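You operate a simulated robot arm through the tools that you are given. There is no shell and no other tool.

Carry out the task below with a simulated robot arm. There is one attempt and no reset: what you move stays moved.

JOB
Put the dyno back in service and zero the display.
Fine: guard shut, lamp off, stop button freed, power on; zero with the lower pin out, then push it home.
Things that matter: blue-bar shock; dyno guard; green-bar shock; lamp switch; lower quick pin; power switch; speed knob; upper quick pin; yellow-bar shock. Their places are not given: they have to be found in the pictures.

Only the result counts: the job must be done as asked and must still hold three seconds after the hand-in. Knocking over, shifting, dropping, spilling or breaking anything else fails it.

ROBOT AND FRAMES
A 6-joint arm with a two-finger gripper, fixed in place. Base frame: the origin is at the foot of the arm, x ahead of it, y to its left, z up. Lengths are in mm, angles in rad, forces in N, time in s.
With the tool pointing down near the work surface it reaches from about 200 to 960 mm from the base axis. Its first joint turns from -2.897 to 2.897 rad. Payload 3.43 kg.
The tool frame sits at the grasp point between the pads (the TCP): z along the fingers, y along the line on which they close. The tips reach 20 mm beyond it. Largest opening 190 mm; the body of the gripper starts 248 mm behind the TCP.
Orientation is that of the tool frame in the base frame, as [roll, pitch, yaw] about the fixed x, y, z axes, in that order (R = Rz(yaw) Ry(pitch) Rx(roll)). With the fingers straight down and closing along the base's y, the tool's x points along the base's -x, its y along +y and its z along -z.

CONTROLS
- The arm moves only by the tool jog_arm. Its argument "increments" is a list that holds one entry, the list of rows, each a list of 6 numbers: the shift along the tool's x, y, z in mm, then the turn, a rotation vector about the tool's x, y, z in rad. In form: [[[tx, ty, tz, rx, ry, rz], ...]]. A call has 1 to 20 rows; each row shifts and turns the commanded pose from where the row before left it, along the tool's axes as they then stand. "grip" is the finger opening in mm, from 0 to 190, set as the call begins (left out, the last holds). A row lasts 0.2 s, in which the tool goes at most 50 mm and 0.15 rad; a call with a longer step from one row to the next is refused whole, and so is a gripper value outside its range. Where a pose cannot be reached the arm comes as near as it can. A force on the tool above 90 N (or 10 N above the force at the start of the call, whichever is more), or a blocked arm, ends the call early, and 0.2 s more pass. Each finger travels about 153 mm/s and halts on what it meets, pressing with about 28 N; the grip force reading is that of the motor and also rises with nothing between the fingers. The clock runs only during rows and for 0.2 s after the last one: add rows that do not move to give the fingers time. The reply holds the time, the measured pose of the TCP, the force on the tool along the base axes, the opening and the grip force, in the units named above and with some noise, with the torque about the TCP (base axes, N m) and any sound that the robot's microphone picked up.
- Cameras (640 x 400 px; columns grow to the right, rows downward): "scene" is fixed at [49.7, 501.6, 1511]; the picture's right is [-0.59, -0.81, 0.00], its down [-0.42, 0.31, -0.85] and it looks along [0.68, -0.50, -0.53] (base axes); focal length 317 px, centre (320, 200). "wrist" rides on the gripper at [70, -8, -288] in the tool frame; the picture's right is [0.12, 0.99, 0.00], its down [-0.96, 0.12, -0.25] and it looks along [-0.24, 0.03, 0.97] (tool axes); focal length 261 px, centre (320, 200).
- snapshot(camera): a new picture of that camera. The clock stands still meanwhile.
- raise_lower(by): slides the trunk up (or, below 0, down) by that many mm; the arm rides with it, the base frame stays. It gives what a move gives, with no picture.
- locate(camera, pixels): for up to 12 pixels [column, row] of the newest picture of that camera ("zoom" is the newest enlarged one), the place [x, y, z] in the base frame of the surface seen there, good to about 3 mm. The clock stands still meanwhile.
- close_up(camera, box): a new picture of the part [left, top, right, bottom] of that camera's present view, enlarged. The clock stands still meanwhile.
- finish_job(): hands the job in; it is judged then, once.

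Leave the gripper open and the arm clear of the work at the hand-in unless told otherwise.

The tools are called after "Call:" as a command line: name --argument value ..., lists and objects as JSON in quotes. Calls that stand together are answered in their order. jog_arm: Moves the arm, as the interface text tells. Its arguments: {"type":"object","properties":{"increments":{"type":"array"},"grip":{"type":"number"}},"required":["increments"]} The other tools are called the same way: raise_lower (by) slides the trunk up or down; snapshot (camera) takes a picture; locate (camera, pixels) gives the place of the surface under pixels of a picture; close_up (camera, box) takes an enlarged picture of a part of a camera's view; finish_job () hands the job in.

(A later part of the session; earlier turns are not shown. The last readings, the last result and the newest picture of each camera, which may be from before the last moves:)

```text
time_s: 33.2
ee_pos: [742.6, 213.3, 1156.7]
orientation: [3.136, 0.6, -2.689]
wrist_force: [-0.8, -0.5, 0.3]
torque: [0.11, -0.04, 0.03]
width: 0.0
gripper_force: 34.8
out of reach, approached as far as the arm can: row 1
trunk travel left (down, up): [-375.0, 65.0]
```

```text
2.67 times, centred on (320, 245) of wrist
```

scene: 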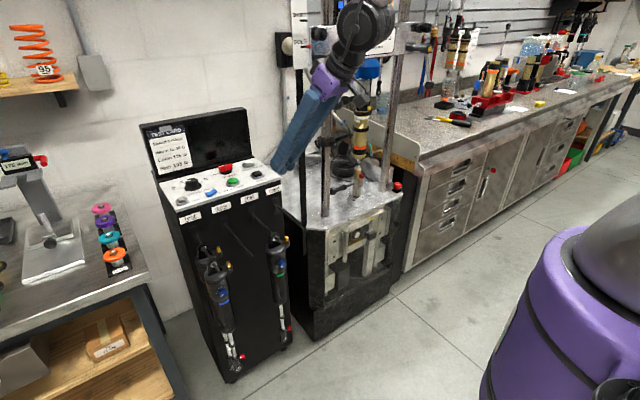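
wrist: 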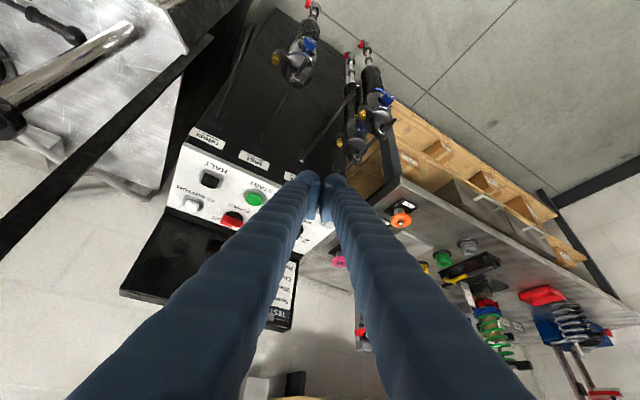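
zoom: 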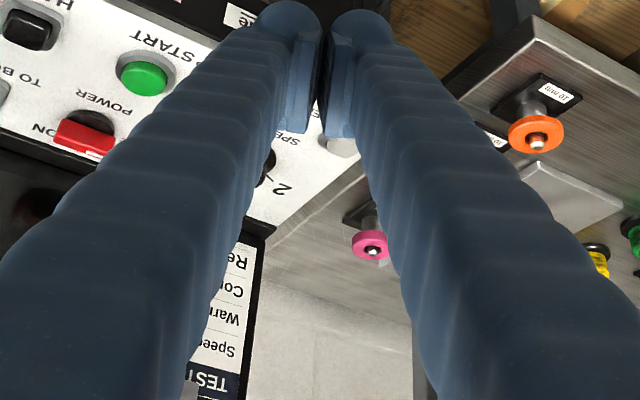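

The closed fingers cover the panel in this view. I'll open the gripper to look between the fingers.

Call:
jog_arm --increments '[[[0, 0, 0, 0, 0, 0], [0, 0, 0, 0, 0, 0], [0, 0, 0, 0, 0, 0]]]' --grip 190

Call:
snapshot --camera "wrist"

Call:
close_up --camera "wrist" --box '[160, 130, 360, 270]'

```text
time_s: 34.0
ee_pos: [742.3, 213.7, 1156.3]
orientation: [3.138, 0.599, -2.69]
wrist_force: [0.9, 0.0, 0.6]
torque: [0.01, 0.0, -0.01]
width: 190.2
gripper_force: 0.1
trunk travel left (down, up): [-375.0, 65.0]
```

```text
taken
```

wrist: 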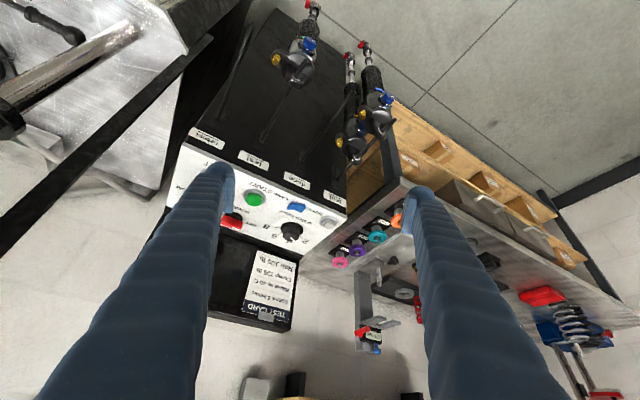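

```text
2.86 times, centred on (260, 200) of wrist
```

zoom: 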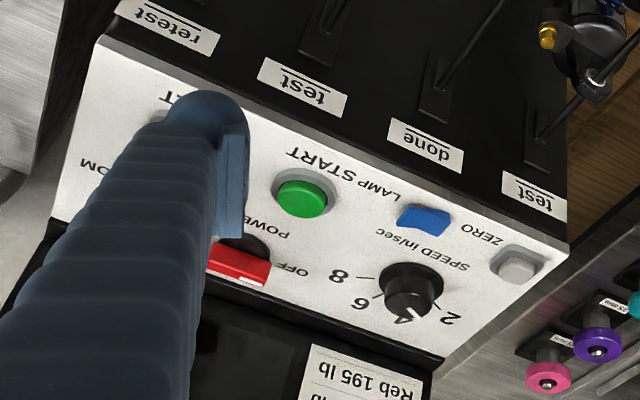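

Now I can see ZERO, LAMP, SPEED, START and the red POWER bar. I'll locate these in the zoom picture and then enlarge each.

Call:
locate --camera "zoom" --pixels '[[518, 265], [408, 217], [440, 222], [424, 228], [303, 198], [410, 290], [242, 262], [258, 245], [300, 290], [480, 160], [480, 300], [120, 180]]'

Call:
close_up --camera "wrist" --box '[280, 190, 340, 240]'

Call:
close_up --camera "wrist" --box '[210, 185, 290, 245]'

```text
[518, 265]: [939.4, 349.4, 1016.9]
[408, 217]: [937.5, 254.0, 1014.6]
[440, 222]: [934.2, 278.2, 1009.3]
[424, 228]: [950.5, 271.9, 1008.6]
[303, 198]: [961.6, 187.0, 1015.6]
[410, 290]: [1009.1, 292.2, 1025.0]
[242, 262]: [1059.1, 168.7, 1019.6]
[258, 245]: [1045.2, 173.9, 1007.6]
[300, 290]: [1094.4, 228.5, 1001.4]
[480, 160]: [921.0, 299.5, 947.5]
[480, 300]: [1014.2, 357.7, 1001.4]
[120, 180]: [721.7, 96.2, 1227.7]
```

```text
8.00 times, centred on (310, 215) of wrist
```

zoom: 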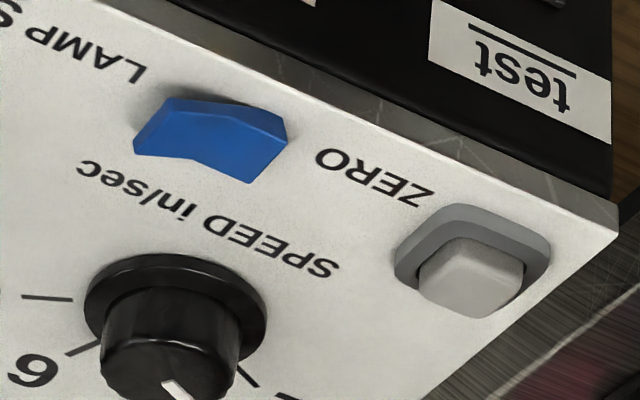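

```text
6.67 times, centred on (250, 215) of wrist
```

zoom: 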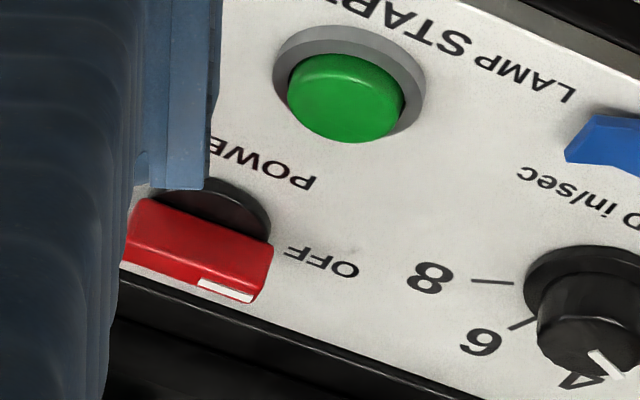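

I'll enlarge the power switch from the fixed camera and the wrist camera to see its label positions exactly.

Call:
close_up --camera "scene" --box '[212, 152, 248, 182]'

Call:
close_up --camera "scene" --box '[195, 180, 225, 202]'

```text
13.33 times, centred on (230, 167) of scene
```

zoom: 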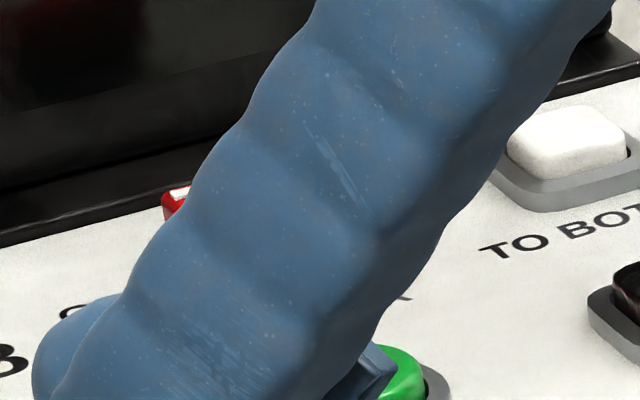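

```text
16.00 times, centred on (210, 191) of scene
```

zoom: 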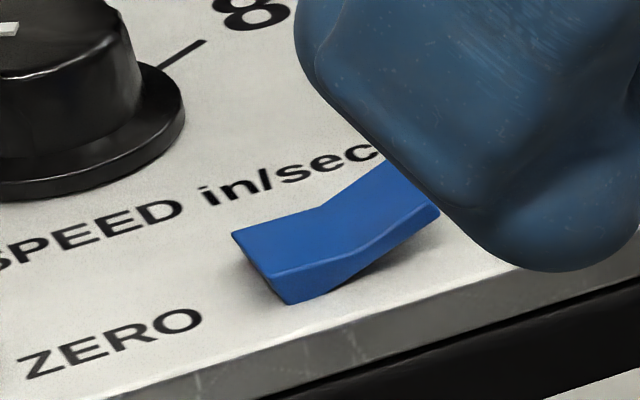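

The lamp rocker has its left half (ZERO side) down and its right half up. I need to find the lamp itself to know its state; a cream dome on a black box near (287,45) could be it. I'll enlarge there and other areas.

Call:
close_up --camera "scene" --box '[265, 20, 315, 80]'

Call:
close_up --camera "scene" --box '[300, 0, 440, 80]'

Call:
close_up --camera "scene" --box '[270, 80, 410, 210]'

```text
6.67 times, centred on (290, 50) of scene
```

zoom: 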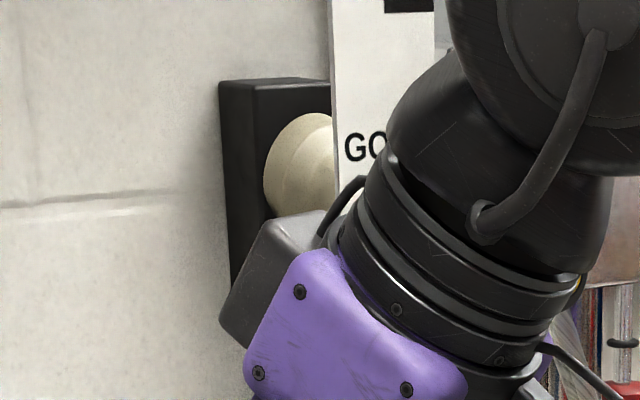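

```text
4.57 times, centred on (370, 40) of scene
```

zoom: 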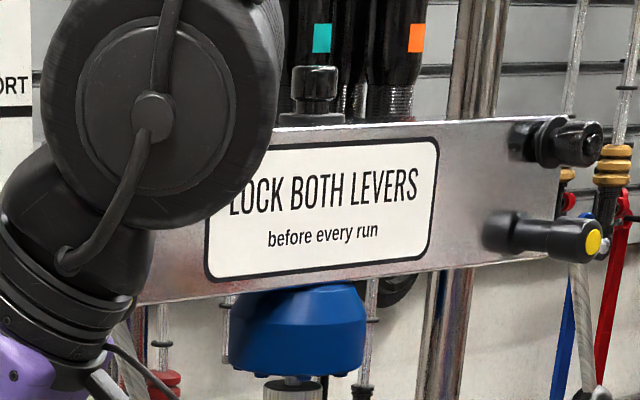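

```text
3.08 times, centred on (340, 145) of scene
```

zoom: 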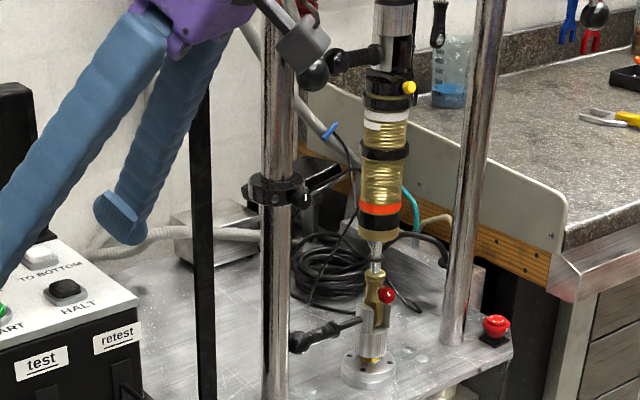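

No glow is evident there. I'll tilt the tool up by 0.6 rad for a more level look at the dyno and wall, moving slightly forward to keep the arm unfolded.

Call:
jog_arm --increments '[[[0, 0, -30, 0, 0, 0], [-20, -30, 0, 0, -0.15, 0], [-20, -30, 0, 0, -0.15, 0], [-20, -30, 0, 0, -0.15, 0], [-20, -30, 0, 0, -0.15, 0]]]' --grip 190

Call:
snapshot --camera "wrist"

```text
time_s: 35.2
ee_pos: [850.3, 114.3, 1260.2]
orientation: [3.068, 1.184, -2.746]
wrist_force: [0.2, -0.8, -0.5]
torque: [0.06, 0.03, 0.11]
width: 190.1
gripper_force: 0.1
out of reach, approached as far as the arm can: row 4, 5
trunk travel left (down, up): [-375.0, 65.0]
```

```text
taken
```

wrist: 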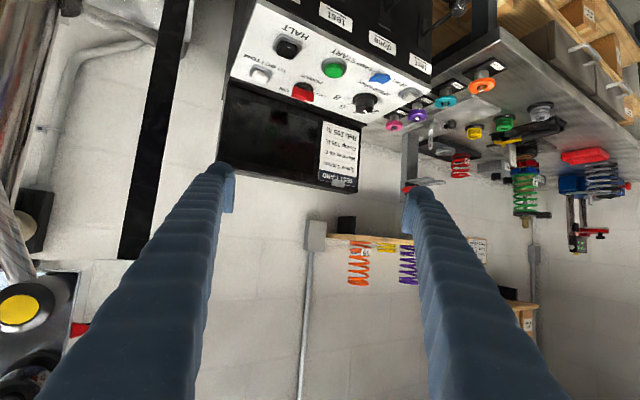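

A good view of the panel (upside down). I'll enlarge the panel and the wall box at left (30,220).

Call:
close_up --camera "wrist" --box '[220, 0, 460, 130]'

Call:
close_up --camera "wrist" --box '[270, 60, 350, 115]'

Call:
close_up --camera "wrist" --box '[0, 120, 200, 400]'

Call:
close_up --camera "wrist" --box '[350, 60, 430, 115]'

```text
2.67 times, centred on (340, 65) of wrist
```

zoom: 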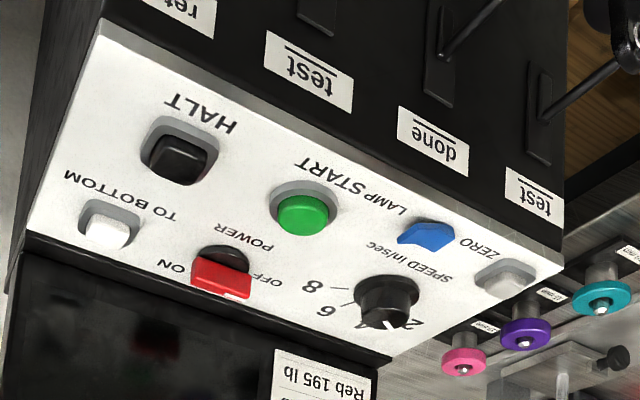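

```text
7.27 times, centred on (310, 88) of wrist
```

zoom: 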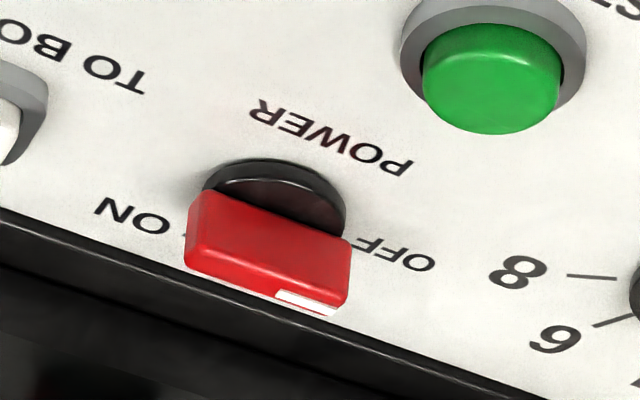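

```text
1.43 times, centred on (100, 260) of wrist
```

zoom: 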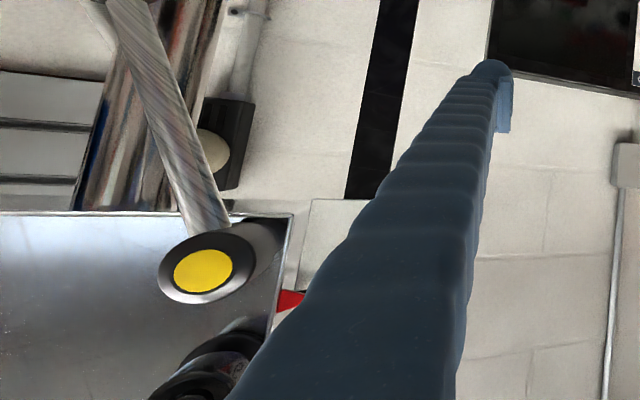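

```text
7.27 times, centred on (390, 88) of wrist
```

zoom: 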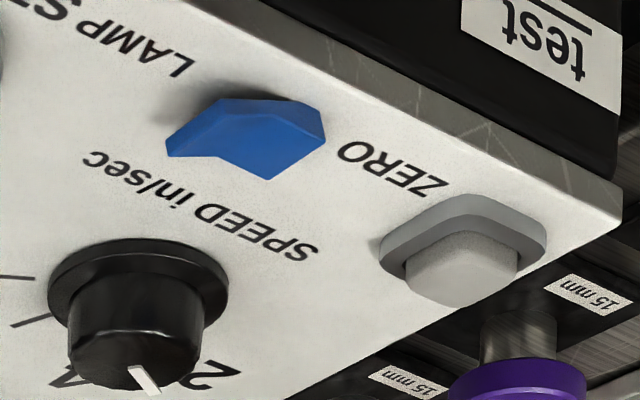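

The power bar is a rotary switch with its white mark toward OFF; ON is on the other side. I'll locate label and bar points precisely.

Call:
close_up --camera "wrist" --box '[270, 60, 350, 115]'

Call:
locate --camera "zoom" --pixels '[[132, 215], [395, 252], [275, 190], [225, 180], [335, 210], [195, 225], [345, 270], [310, 300], [195, 262], [330, 137], [270, 245], [340, 308]]'

```text
7.27 times, centred on (310, 88) of wrist
```

zoom: 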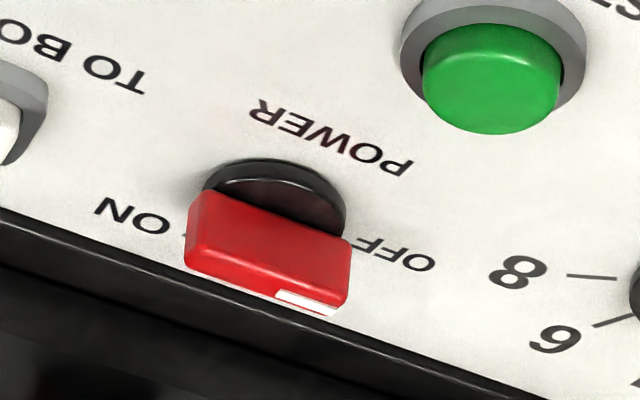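

```text
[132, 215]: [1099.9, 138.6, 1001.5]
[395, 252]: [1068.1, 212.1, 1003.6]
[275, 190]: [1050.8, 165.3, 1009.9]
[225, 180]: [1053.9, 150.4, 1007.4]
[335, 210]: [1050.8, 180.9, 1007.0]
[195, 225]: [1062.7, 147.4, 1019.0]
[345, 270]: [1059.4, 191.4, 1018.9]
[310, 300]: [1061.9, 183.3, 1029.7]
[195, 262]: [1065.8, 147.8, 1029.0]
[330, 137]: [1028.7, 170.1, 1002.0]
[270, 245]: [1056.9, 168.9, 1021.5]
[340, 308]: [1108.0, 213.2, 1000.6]
```

The panel is at z≈1001.5; the power bar is centred near (1067,169), mark toward OFF (+y); the ON label sits back-right at 45°, so it turns clockwise. Before that the stop button must be freed. I'll close the fingers, tilt the tool back down and swing back toward the right side in stages.

Call:
jog_arm --increments '[[[0, 0, 0, 0, 0.15, 0], [0, 0, 0, 0, 0.15, 0], [0, 0, 0, 0, 0.15, 0], [0, 0, 0, 0, 0.13, 0], [41.7, 0, -27.5, 0, 0, 0], [41.7, 0, -27.5, 0, 0, 0]]]' --grip 0

```text
time_s: 36.6
ee_pos: [759.6, 71.1, 1258.9]
orientation: [3.137, 0.618, -2.688]
wrist_force: [0.6, 0.5, 0.6]
torque: [0.03, -0.01, 0.03]
width: 0.1
gripper_force: 27.9
trunk travel left (down, up): [-375.0, 65.0]
```

Next: unwind the yaw in steps while moving to -y.

Call:
jog_arm --increments '[[[16, -45, -11, 0, 0, 0], [0, 0, 0, 0.087, 0, 0.122], [16, -45, -11, 0, 0, 0], [16, -45, -11, 0, 0, 0], [0, 0, 0, 0.087, 0, 0.122], [0, -48, 0, 0, 0, 0], [0, -48, 0, 0, 0, 0], [0, 0, 0, 0.087, 0, 0.122], [0, -48, 0, 0, 0, 0], [0, -48, 0, 0, 0, 0], [0, -48, 0, 0, 0, 0], [0, -48, 0, 0, 0, 0], [0, -48, 0, 0, 0, 0], [0, -48, 0, 0, 0, 0]]]' --grip 0

```text
time_s: 39.6
ee_pos: [767.1, -458.8, 1254.9]
orientation: [3.137, 0.617, -3.139]
wrist_force: [-0.4, -0.8, -0.9]
torque: [0.16, -0.04, 0.07]
width: 0.0
gripper_force: 27.6
trunk travel left (down, up): [-375.0, 65.0]
```

At (767,-459,1255) with yaw 0. I'll draw back 150 mm in x and then lower the trunk 350 mm toward the stop button's height.

Call:
jog_arm --increments '[[[40.8, 0, -28.9, 0, 0, 0], [40.8, 0, -28.9, 0, 0, 0], [40.8, 0, -28.9, 0, 0, 0]]]' --grip 80

Call:
raise_lower --by -350

```text
time_s: 40.4
ee_pos: [615.8, -459.2, 1257.9]
orientation: [3.139, 0.616, -3.138]
wrist_force: [-0.3, -0.3, 1.2]
torque: [-0.09, -0.1, -0.06]
width: 80.0
gripper_force: 0.0
trunk travel left (down, up): [-375.0, 65.0]
```

```text
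time_s: 43.9
ee_pos: [617.2, -459.2, 905.9]
orientation: [3.138, 0.616, -3.139]
wrist_force: [0.2, -0.3, -0.1]
torque: [0.01, 0.01, -0.03]
width: 80.3
gripper_force: 0.0
trunk travel left (down, up): [-25.0, 415.0]
```

I'll shift to y≈-560 and tilt the tool up to level (pointing +x).

Call:
jog_arm --increments '[[[0, -50, 0, 0, 0, 0], [0, -50, 0, 0, 0, 0], [0, 0, 0, 0, -0.15, 0], [0, 0, 0, 0, -0.15, 0], [0, 0, 0, 0, -0.15, 0], [0, 0, 0, 0, -0.15, 0], [0, 0, 0, 0, -0.15, 0], [0, 0, 0, 0, -0.15, 0], [0, 0, 0, 0, -0.05, 0]]]' --grip 80

Call:
snapshot --camera "wrist"

Call:
snapshot --camera "scene"

```text
time_s: 45.9
ee_pos: [618.9, -564.7, 908.7]
orientation: [2.171, 1.558, 2.181]
wrist_force: [1.1, 0.4, 0.9]
torque: [-0.01, -0.02, -0.03]
width: 80.2
gripper_force: 0.0
out of reach, approached as far as the arm can: row 9
trunk travel left (down, up): [-25.0, 415.0]
```

```text
taken
```

wrist: 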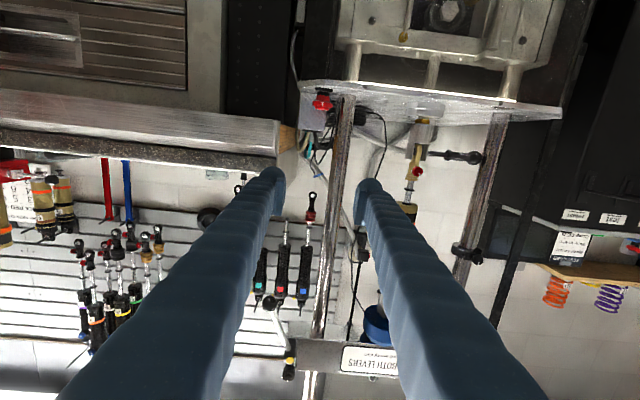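

```text
taken
```

scene: 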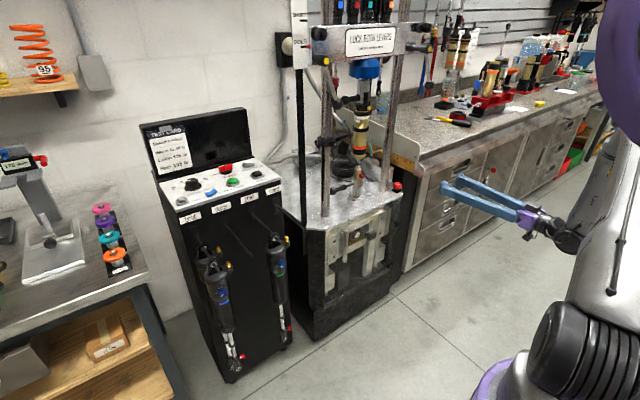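

The stop button shows at (322,103) in the wrist view (picture upside down). I'll locate it together with the right post and the bench corner near it, for clearances.

Call:
locate --camera "wrist" --pixels '[[322, 103], [322, 92], [345, 130], [338, 130], [288, 140], [275, 120], [225, 100], [270, 155], [310, 90], [500, 130], [470, 157], [425, 155]]'

Call:
close_up --camera "wrist" --box '[250, 60, 410, 180]'

```text
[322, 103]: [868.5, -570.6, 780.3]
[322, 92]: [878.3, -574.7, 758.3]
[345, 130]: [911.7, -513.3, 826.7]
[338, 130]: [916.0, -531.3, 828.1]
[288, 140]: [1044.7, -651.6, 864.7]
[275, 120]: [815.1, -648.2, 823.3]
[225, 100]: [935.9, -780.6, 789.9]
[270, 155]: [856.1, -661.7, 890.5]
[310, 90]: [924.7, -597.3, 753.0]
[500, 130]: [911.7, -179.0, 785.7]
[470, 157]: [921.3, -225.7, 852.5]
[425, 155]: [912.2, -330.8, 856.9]
```

```text
3.33 times, centred on (330, 120) of wrist
```

zoom: 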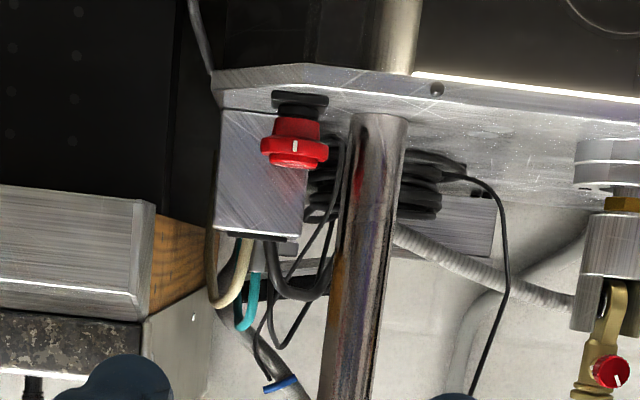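

Clearances: stop button centre ≈(889.5,-569), rim z≈780; bench corner at (815,-648); post edge near (912,-520). I'll come in level with yaw +12°, opening 60. First go down to z≈782 and to a standoff 130 mm short.

Call:
jog_arm --increments '[[[42.3, 0, 0, 0, 0, 0], [42.3, 0, 0, 0, 0, 0], [42.3, 0, 0, 0, 0, 0], [0, 0, 0, -0.105, 0, 0], [0, 0, 0, -0.105, 0, 0], [0, -30, 40, 0, 0, 0], [0, -30, 40, 0, 0, 0], [0, 0, 38, 0, 0, 0]]]' --grip 60

Call:
snapshot --camera "wrist"

```text
time_s: 47.7
ee_pos: [759.0, -639.7, 797.0]
orientation: [2.247, 1.566, 2.461]
wrist_force: [0.4, 0.5, -0.2]
torque: [0.02, 0.04, 0.05]
width: 60.0
gripper_force: 0.1
out of reach, approached as far as the arm can: row 1, 2, 3
trunk travel left (down, up): [-25.0, 415.0]
```

```text
taken
```

wrist: 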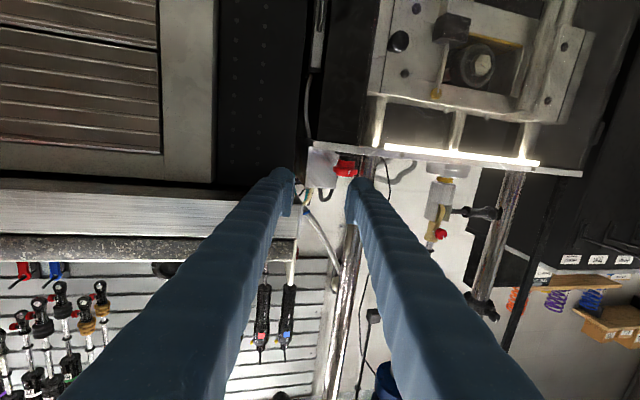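

It ended at (759,-640,797) since the first rows were out of reach; I'll correct: tool y +42, down 15.

Call:
jog_arm --increments '[[[0, 21, -1.5, 0, 0, 0], [0, 21, -1.3, 0, 0, 0], [15, 0, 0, 0, 0, 0]]]' --grip 60

Call:
snapshot --camera "wrist"

```text
time_s: 48.5
ee_pos: [746.7, -598.2, 785.3]
orientation: [2.441, 1.565, 2.656]
wrist_force: [0.2, -0.4, -0.5]
torque: [0.0, 0.07, -0.03]
width: 60.3
gripper_force: 0.1
trunk travel left (down, up): [-25.0, 415.0]
```

```text
taken
```

wrist: 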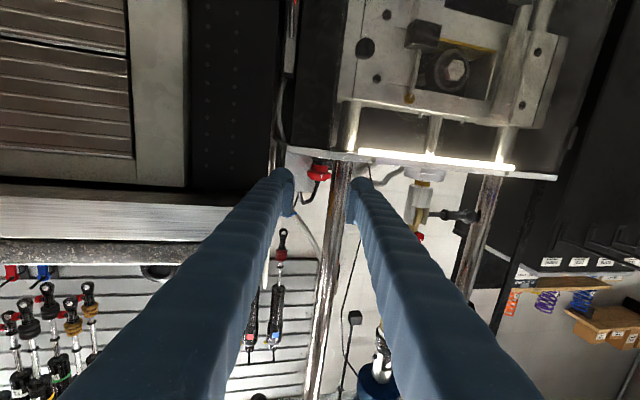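

I notice a bright white strip under the table's front edge at (440,160): that looks like the lamp, lit. I'll enlarge it and the button.

Call:
close_up --camera "wrist" --box '[340, 100, 560, 200]'

Call:
close_up --camera "wrist" --box '[270, 130, 370, 220]'

Call:
locate --camera "wrist" --pixels '[[319, 172], [319, 166], [319, 180], [440, 160], [342, 190], [335, 190], [285, 215], [230, 195]]'

```text
2.91 times, centred on (450, 150) of wrist
```

zoom: 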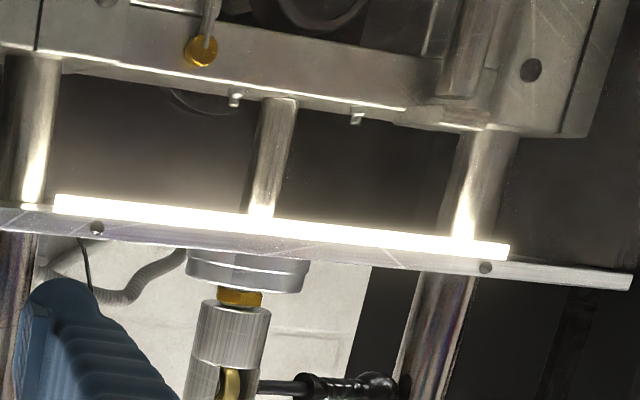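

```text
4.44 times, centred on (320, 175) of wrist
```

zoom: 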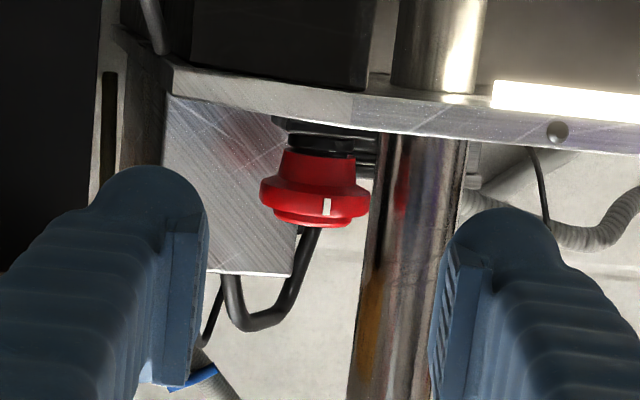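

```text
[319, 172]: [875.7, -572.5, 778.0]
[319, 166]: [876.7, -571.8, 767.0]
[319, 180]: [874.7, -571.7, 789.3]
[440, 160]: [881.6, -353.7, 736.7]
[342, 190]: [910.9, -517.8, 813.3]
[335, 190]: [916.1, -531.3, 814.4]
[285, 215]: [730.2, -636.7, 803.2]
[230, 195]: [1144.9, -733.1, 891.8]
```

The lamp strip is clearly lit, so the LAMP rocker needs toggling later. The button is centred between the fingers; I'll advance 133 mm with a slight lateral correction, fingers open 60.

Call:
jog_arm --increments '[[[3, -2.2, 30, 0, 0, 0], [0, 0, 40, 0, 0, 0], [0, 0, 35, 0, 0, 0], [0, 0, 20, 0, 0, 0], [0, 0, 8, 0, 0, 0]]]' --grip 60

Call:
snapshot --camera "wrist"

Call:
close_up --camera "scene" --box '[370, 150, 450, 220]'

```text
time_s: 49.7
ee_pos: [877.6, -573.9, 781.5]
orientation: [2.33, 1.565, 2.546]
wrist_force: [0.6, 0.0, 0.5]
torque: [0.0, 0.03, 0.01]
width: 59.9
gripper_force: 0.0
trunk travel left (down, up): [-25.0, 415.0]
```

```text
taken
```

wrist: 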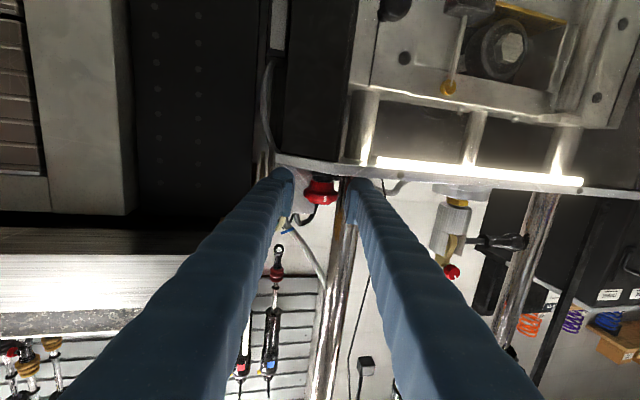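

```text
5.71 times, centred on (410, 185) of scene
```

zoom: 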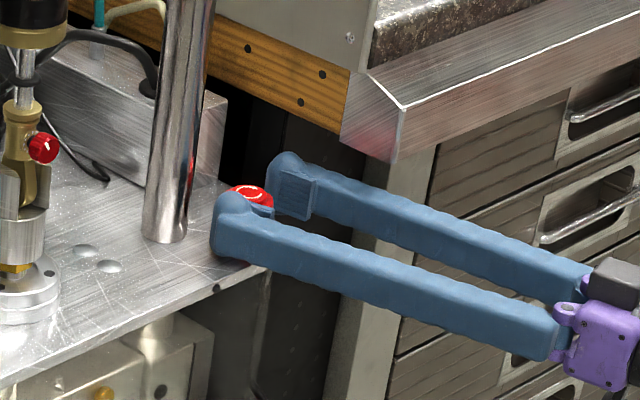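

The button is between the fingers. I'll check close up in the wrist view, then close.

Call:
close_up --camera "wrist" --box '[260, 140, 380, 240]'

Call:
jog_arm --increments '[[[0, 0, 0, 0, 0, 0], [0, 0, 0, 0, 0, 0]]]' --grip 30

Call:
close_up --camera "wrist" --box '[260, 140, 380, 240]'

```text
4.00 times, centred on (320, 190) of wrist
```

zoom: 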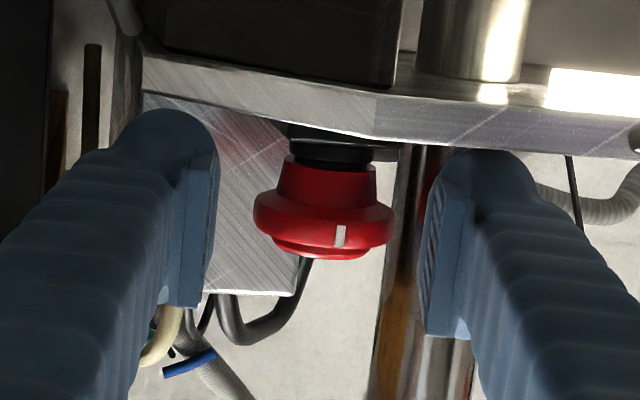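

```text
time_s: 50.3
ee_pos: [877.0, -573.2, 781.2]
orientation: [2.366, 1.563, 2.581]
wrist_force: [-4.1, 6.2, 0.4]
torque: [0.05, -0.11, 0.1]
width: 39.8
gripper_force: 45.2
trunk travel left (down, up): [-25.0, 415.0]
```

```text
4.00 times, centred on (320, 190) of wrist
```

zoom: 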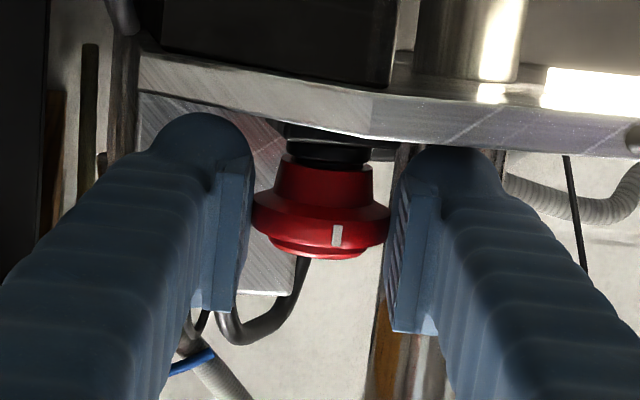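

Gripped at 39.8 mm. Now I'll twist clockwise (seen from above) about the button axis, 0.1 rad per row, five rows, and watch the sound and torque.

Call:
jog_arm --increments '[[[0, 1.2, 0, 0.1, 0, 0], [0, 1.2, 0, 0.1, 0, 0], [0, 1.2, 0, 0.1, 0, 0]]]' --grip 30

Call:
close_up --camera "wrist" --box '[260, 140, 380, 240]'

```text
time_s: 51.1
ee_pos: [877.1, -570.1, 781.8]
orientation: [2.757, 1.564, 2.673]
wrist_force: [-9.4, 11.4, -3.5]
torque: [0.17, 0.6, 0.18]
width: 40.1
gripper_force: 45.0
trunk travel left (down, up): [-25.0, 415.0]
```

```text
4.00 times, centred on (320, 190) of wrist
```

zoom: 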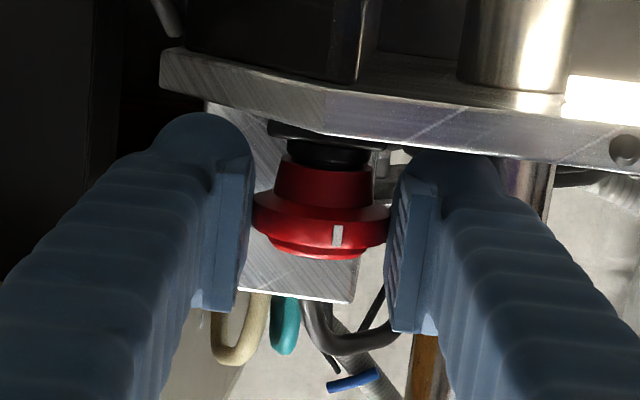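

The white mark stays put relative to the fingers, so the button is turning with them. I'll go on 0.24 rad more.

Call:
jog_arm --increments '[[[0, 1.0, 0, 0.08, 0, 0], [0, 1.0, 0, 0.08, 0, 0], [0, 1.0, 0, 0.08, 0, 0]]]' --grip 30

Call:
close_up --camera "wrist" --box '[260, 140, 380, 240]'

Call:
close_up --camera "scene" --box '[370, 160, 430, 210]'

```text
time_s: 51.8
ee_pos: [892.8, -577.6, 787.6]
orientation: [2.057, 1.533, 1.83]
wrist_force: [-37.7, 47.9, 13.3]
torque: [0.77, 0.16, 2.13]
width: 53.0
gripper_force: 20.1
out of reach, approached as far as the arm can: row 1, 2, 3
trunk travel left (down, up): [-25.0, 415.0]
stopped in row 3: the force on the tool passed its limit at 138 N (the readings are from after the stop); the commanded pose is now the measured one
```

```text
4.00 times, centred on (320, 190) of wrist
```

zoom: 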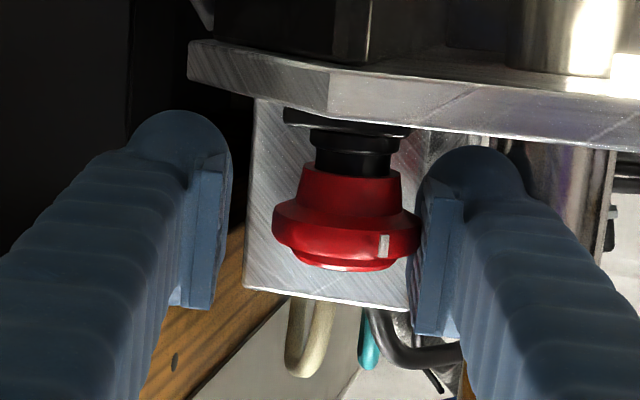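

```text
8.00 times, centred on (400, 185) of scene
```

zoom: 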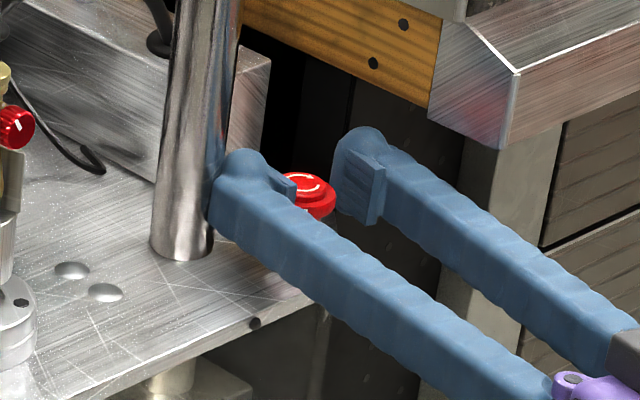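

The rows went out of reach and the left finger got between button and post, but the picture shows a longer black neck under the red cap: the button seems to have popped up. I'll hold the fingers at 54 mm and ease straight back out along the tool axis in small steps.

Call:
jog_arm --increments '[[[0, 0, -4, 0, 0, 0], [0, 0, -6, 0, 0, 0], [0, 0, -8, 0, 0, 0], [0, 0, -10, 0, 0, 0], [0, 0, -15, 0, 0, 0]]]' --grip 54

Call:
close_up --camera "wrist" --box '[260, 140, 380, 240]'

Call:
close_up --camera "scene" --box '[370, 160, 430, 210]'

```text
time_s: 53.0
ee_pos: [859.6, -586.9, 786.7]
orientation: [2.102, 1.517, 1.873]
wrist_force: [-11.2, 38.8, -5.1]
torque: [-0.22, 0.13, 1.32]
width: 75.2
gripper_force: 18.5
out of reach, approached as far as the arm can: row 4, 5
trunk travel left (down, up): [-25.0, 415.0]
```

```text
4.00 times, centred on (320, 190) of wrist
```

zoom: 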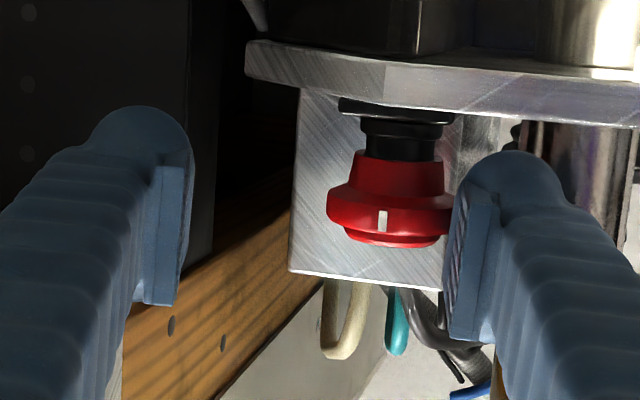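

```text
8.00 times, centred on (400, 185) of scene
```

zoom: 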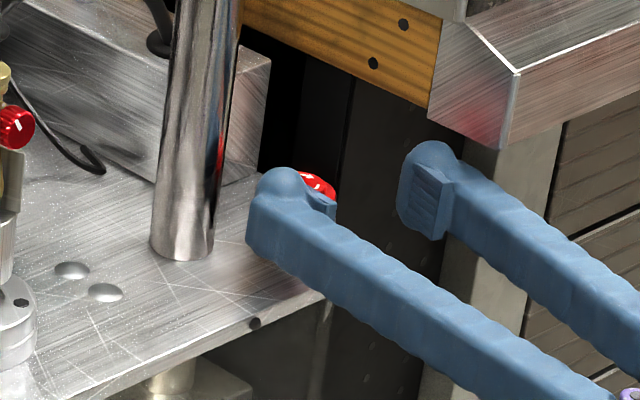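

The tool drifted toward -y and is pressing the button sideways (about 39 N), as this yaw is at the arm's limit. I'll set the grip to 76 and move the tool +y by 14 mm to unload, then turn the yaw back a bit.

Call:
jog_arm --increments '[[[0, 7, 0, 0, 0, 0], [0, 7, 0, 0, 0, 0]]]' --grip 76

Call:
close_up --camera "wrist" --box '[260, 140, 380, 240]'

```text
time_s: 53.6
ee_pos: [869.8, -587.5, 794.1]
orientation: [2.014, 1.525, 1.777]
wrist_force: [-2.1, 8.5, -1.8]
torque: [-0.01, 0.05, 0.25]
width: 80.7
gripper_force: 3.6
out of reach, approached as far as the arm can: row 1, 2
trunk travel left (down, up): [-25.0, 415.0]
```

```text
4.00 times, centred on (320, 190) of wrist
```

zoom: 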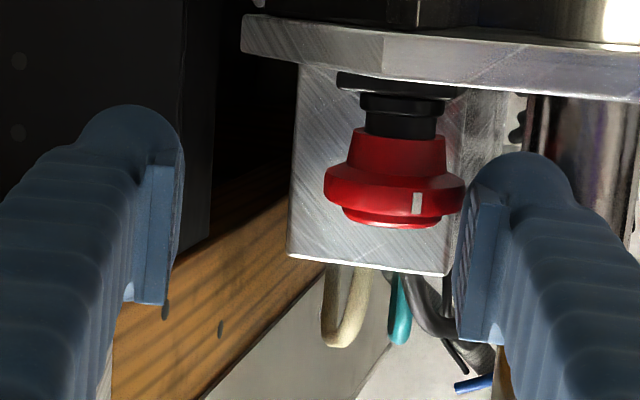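

The pressure is off (8 N). I'll now turn the yaw back +0.2 rad to get inside the arm's range again.

Call:
jog_arm --increments '[[[0, 0, 0, -0.1, 0, 0], [0, 0, 0, -0.1, 0, 0]]]' --grip 84

Call:
close_up --camera "wrist" --box '[260, 140, 380, 240]'

```text
time_s: 54.2
ee_pos: [870.6, -585.8, 794.3]
orientation: [1.928, 1.532, 1.89]
wrist_force: [1.1, 0.2, 0.3]
torque: [-0.01, 0.04, -0.17]
width: 83.6
gripper_force: 0.1
trunk travel left (down, up): [-25.0, 415.0]
```

```text
4.00 times, centred on (320, 190) of wrist
```

zoom: 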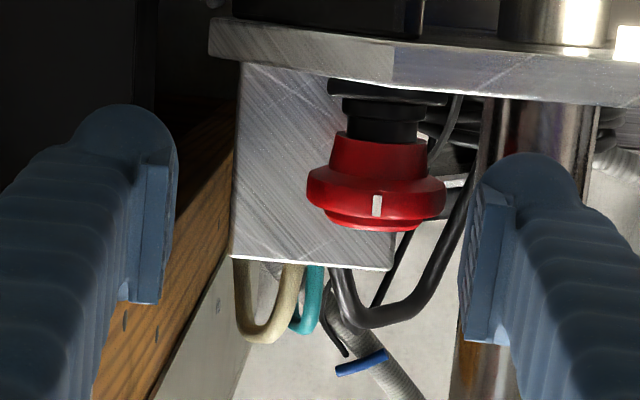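

Contact-free now. I'll turn 0.1 rad more and withdraw straight back 150 mm.

Call:
jog_arm --increments '[[[0, 0, 0, -0.1, 0, 0], [0, 0, -10, 0, 0, 0], [0, 0, -30, 0, 0, 0], [0, 0, -40, 0, 0, 0], [0, 0, -40, 0, 0, 0], [0, 0, -30, 0, 0, 0]]]' --grip 84

Call:
close_up --camera "scene" --box '[380, 170, 420, 200]'

Call:
close_up --camera "wrist" --box '[260, 110, 420, 210]'

```text
time_s: 55.6
ee_pos: [721.2, -595.1, 794.6]
orientation: [1.819, 1.532, 1.877]
wrist_force: [0.9, 0.1, 0.1]
torque: [0.01, 0.01, -0.06]
width: 84.2
gripper_force: 0.1
trunk travel left (down, up): [-25.0, 415.0]
```

```text
13.33 times, centred on (400, 185) of scene
```

zoom: 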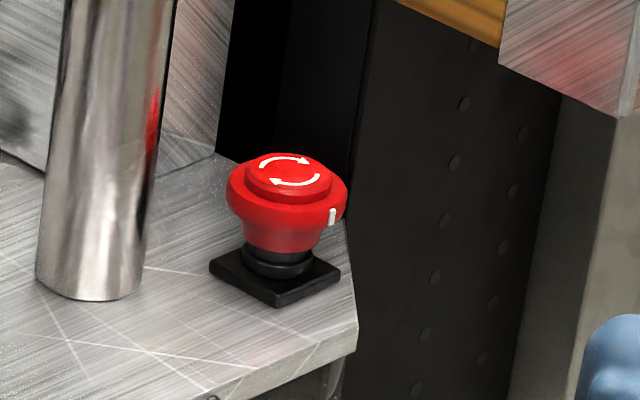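

```text
4.00 times, centred on (340, 160) of wrist
```

zoom: 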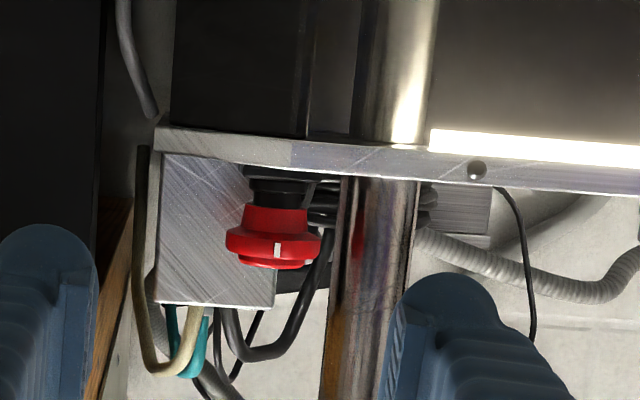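

The stop button is now visibly higher with a long neck: freed. Next is the power switch; I'll raise the trunk 350 mm.

Call:
raise_lower --by 350

```text
time_s: 59.0
ee_pos: [720.5, -594.9, 1144.3]
orientation: [1.816, 1.531, 1.876]
wrist_force: [-0.4, -0.1, 0.3]
torque: [0.01, -0.03, -0.02]
width: 83.8
gripper_force: 0.0
trunk travel left (down, up): [-375.0, 65.0]
```

Now tilt the tool down again (to about 0.65 rad from vertical) and move left to y≈-155 with the fingers closed.

Call:
jog_arm --increments '[[[0, 0, 0, 0, 0.15, 0], [0, 0, 0, 0, 0.15, 0], [0, 0, 0, 0, 0.15, 0], [0, 0, 0, 0, 0.15, 0], [0, 0, 0, 0, 0.15, 0], [0, 0, 0, 0, 0.13, 0], [0, 49, 0, 0, 0, 0], [0, 49, 0, 0, 0, 0], [0, 49, 0, 0, 0, 0], [0, 49, 0, 0, 0, 0], [0, 49, 0, 0, 0, 0], [0, 49, 0, 0, 0, 0], [0, 49, 0, 0, 0, 0], [0, 49, 0, 0, 0, 0], [0, 49, 0, 0, 0, 0]]]' --grip 0

```text
time_s: 62.2
ee_pos: [695.3, -153.0, 1159.0]
orientation: [3.095, 0.681, -3.108]
wrist_force: [0.3, -0.5, 0.4]
torque: [-0.08, 0.03, -0.06]
width: 0.0
gripper_force: 28.1
trunk travel left (down, up): [-375.0, 65.0]
```

At (695,-153,1159). I'll carry on left with growing outward yaw (about +0.4 rad), x kept near 720.

Call:
jog_arm --increments '[[[0, 48, 0, 0, 0, 0], [0, 0, 0, -0.0755, 0, -0.0933], [-7.8, 48, 6.3, 0, 0, 0], [0, 0, 0, -0.0755, 0, -0.0933], [-11.7, 46, 9.4, 0, 0, 0], [0, 0, 0, -0.0755, 0, -0.0933], [-15.5, 44, 12.6, 0, 0, 0], [-15.5, 44, 12.6, 0, 0, 0], [-15.5, 44, 12.6, 0, 0, 0]]]' --grip 0

```text
time_s: 64.2
ee_pos: [692.4, 133.7, 1171.3]
orientation: [3.096, 0.694, -2.75]
wrist_force: [-0.4, -1.1, 0.0]
torque: [0.19, -0.03, 0.13]
width: 0.1
gripper_force: 27.7
trunk travel left (down, up): [-375.0, 65.0]
```

Reached (692,134,1171), yaw +0.39. Now forward 150 mm and tilt up to about 1.2 rad (20° below level).

Call:
jog_arm --increments '[[[-38.4, 0, 32, 0, 0, 0], [-38.4, 0, 32, 0, 0, 0], [-38.4, 0, 32, 0, 0, 0], [0, 0, 0, 0, -0.15, 0], [0, 0, 0, 0, -0.15, 0], [0, 0, 0, 0, -0.15, 0], [0, 0, 0, 0, -0.06, 0]]]' --grip 0

Call:
snapshot --camera "wrist"

```text
time_s: 65.8
ee_pos: [863.3, 192.0, 1201.1]
orientation: [2.898, 1.165, -2.935]
wrist_force: [-0.4, -0.4, -0.8]
torque: [0.01, -0.01, 0.08]
width: 0.0
gripper_force: 27.7
out of reach, approached as far as the arm can: row 5, 6, 7
trunk travel left (down, up): [-375.0, 65.0]
```

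```text
taken
```

wrist: 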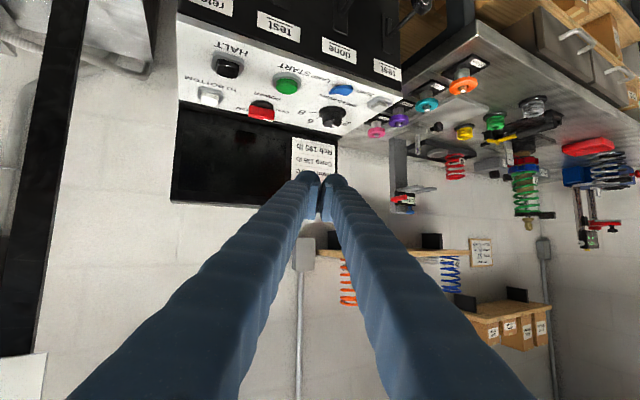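

The panel is in view; the tool is now about 22° below level, heading 27° left. I'll go diagonally down-forward toward a standoff just in front of the left end of the red bar, stopping higher to check.

Call:
jog_arm --increments '[[[19, -16.3, 36.4, 0, 0, 0], [19, -16.3, 36.4, 0, 0, 0], [19, -16.3, 36.4, 0, 0, 0]]]' --grip 0

Call:
snapshot --camera "wrist"

Call:
close_up --camera "scene" --box '[150, 120, 310, 220]'

```text
time_s: 66.7
ee_pos: [955.6, 188.4, 1105.1]
orientation: [2.935, 1.175, -2.904]
wrist_force: [-0.8, 0.1, -0.1]
torque: [0.01, 0.01, 0.01]
width: 0.0
gripper_force: 27.6
out of reach, approached as far as the arm can: row 1
trunk travel left (down, up): [-375.0, 65.0]
```

```text
taken
```

wrist: 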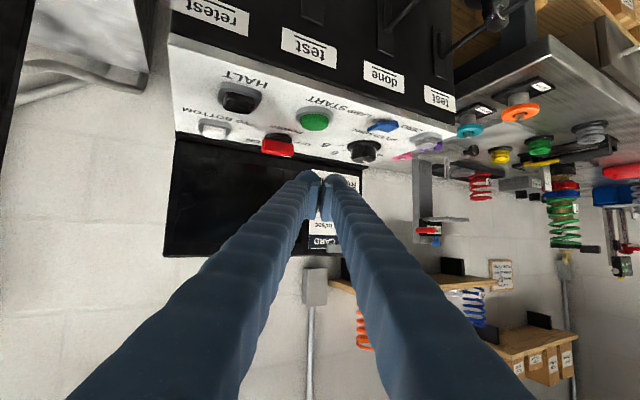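

```text
4.00 times, centred on (230, 170) of scene
```

zoom: 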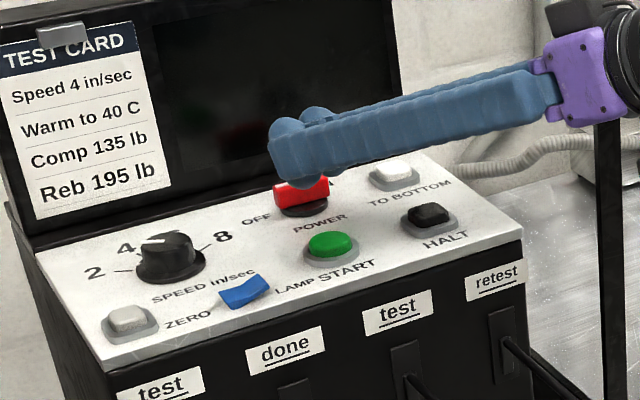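

The tip is above the front of the power bar. I'll go down to the standoff (tip corner ~14 mm in front of the bar's left half).

Call:
jog_arm --increments '[[[19.4, -16.5, 39.3, 0, 0, 0], [19.4, -16.5, 39.3, 0, 0, 0]]]' --grip 0

Call:
close_up --camera "scene" --box '[200, 145, 270, 195]'

Call:
close_up --camera "wrist" --box '[230, 110, 390, 230]'

```text
time_s: 67.2
ee_pos: [1018.8, 187.7, 1038.8]
orientation: [2.933, 1.176, -2.901]
wrist_force: [0.1, -0.6, 0.2]
torque: [0.0, 0.07, 0.02]
width: 0.0
gripper_force: 28.1
trunk travel left (down, up): [-375.0, 65.0]
```

```text
8.00 times, centred on (235, 170) of scene
```

zoom: 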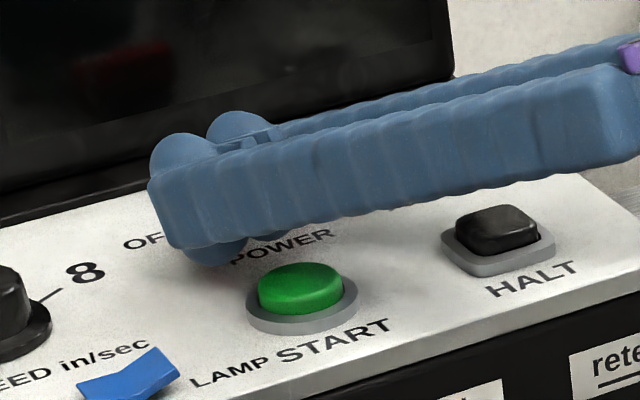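

```text
3.33 times, centred on (310, 170) of wrist
```

zoom: 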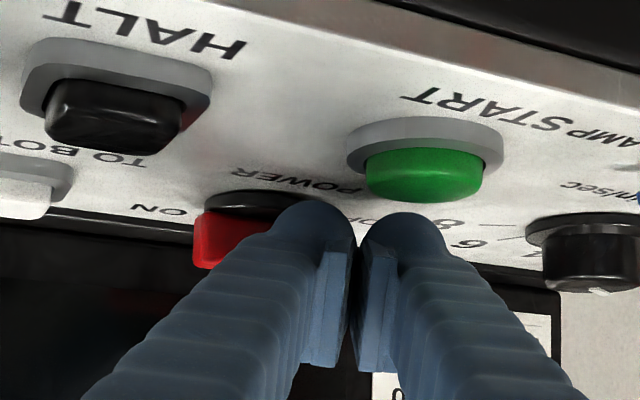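

The right fingertip is lined up in front of the bar's left half. I'll push along +x in 5 mm steps.

Call:
jog_arm --increments '[[[-1.87, -2.07, 4.15, 0, 0, 0], [-1.87, -2.07, 4.15, 0, 0, 0], [-1.87, -2.07, 4.15, 0, 0, 0], [-1.87, -2.07, 4.15, 0, 0, 0]]]' --grip 0

Call:
close_up --camera "wrist" --box '[230, 110, 390, 230]'

```text
time_s: 68.2
ee_pos: [1037.8, 188.0, 1040.0]
orientation: [2.933, 1.174, -2.904]
wrist_force: [-10.4, 0.4, 3.6]
torque: [0.12, 0.06, -0.11]
width: 0.0
gripper_force: 27.9
trunk travel left (down, up): [-375.0, 65.0]
```

```text
3.33 times, centred on (310, 170) of wrist
```

zoom: 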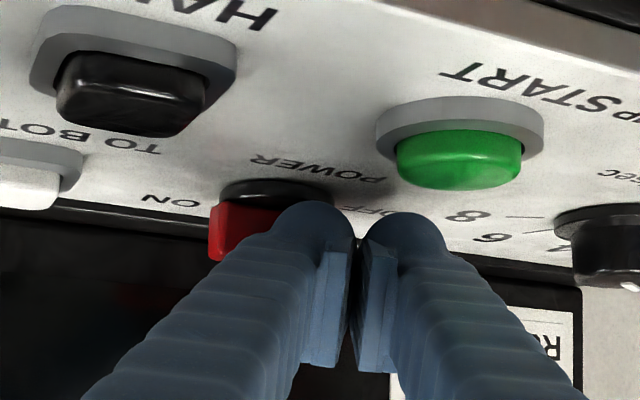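

Contact with 10 N; the bar hasn't turned yet. I'll push on in 3-4 mm steps.

Call:
jog_arm --increments '[[[-1.5, -1.66, 3.3, 0, 0, 0], [-1.5, -1.66, 3.3, 0, 0, 0], [-1.5, -1.66, 3.3, 0, 0, 0]]]' --grip 0

Call:
close_up --camera "wrist" --box '[230, 110, 390, 230]'

```text
time_s: 69.0
ee_pos: [1040.0, 188.9, 1039.4]
orientation: [2.935, 1.172, -2.898]
wrist_force: [-87.1, -1.0, 10.9]
torque: [-0.34, 0.89, -1.68]
width: 0.0
gripper_force: 28.3
trunk travel left (down, up): [-375.0, 65.0]
```

```text
3.33 times, centred on (310, 170) of wrist
```

zoom: 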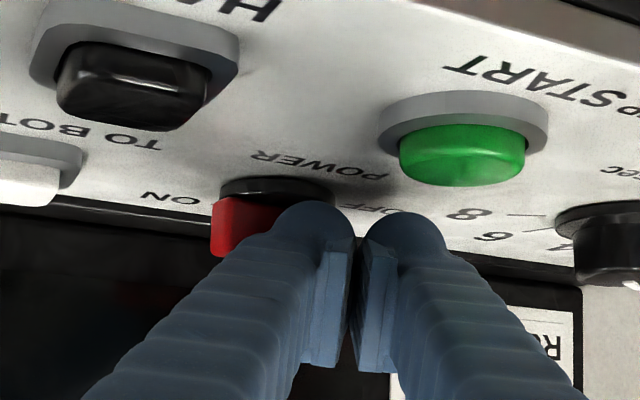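

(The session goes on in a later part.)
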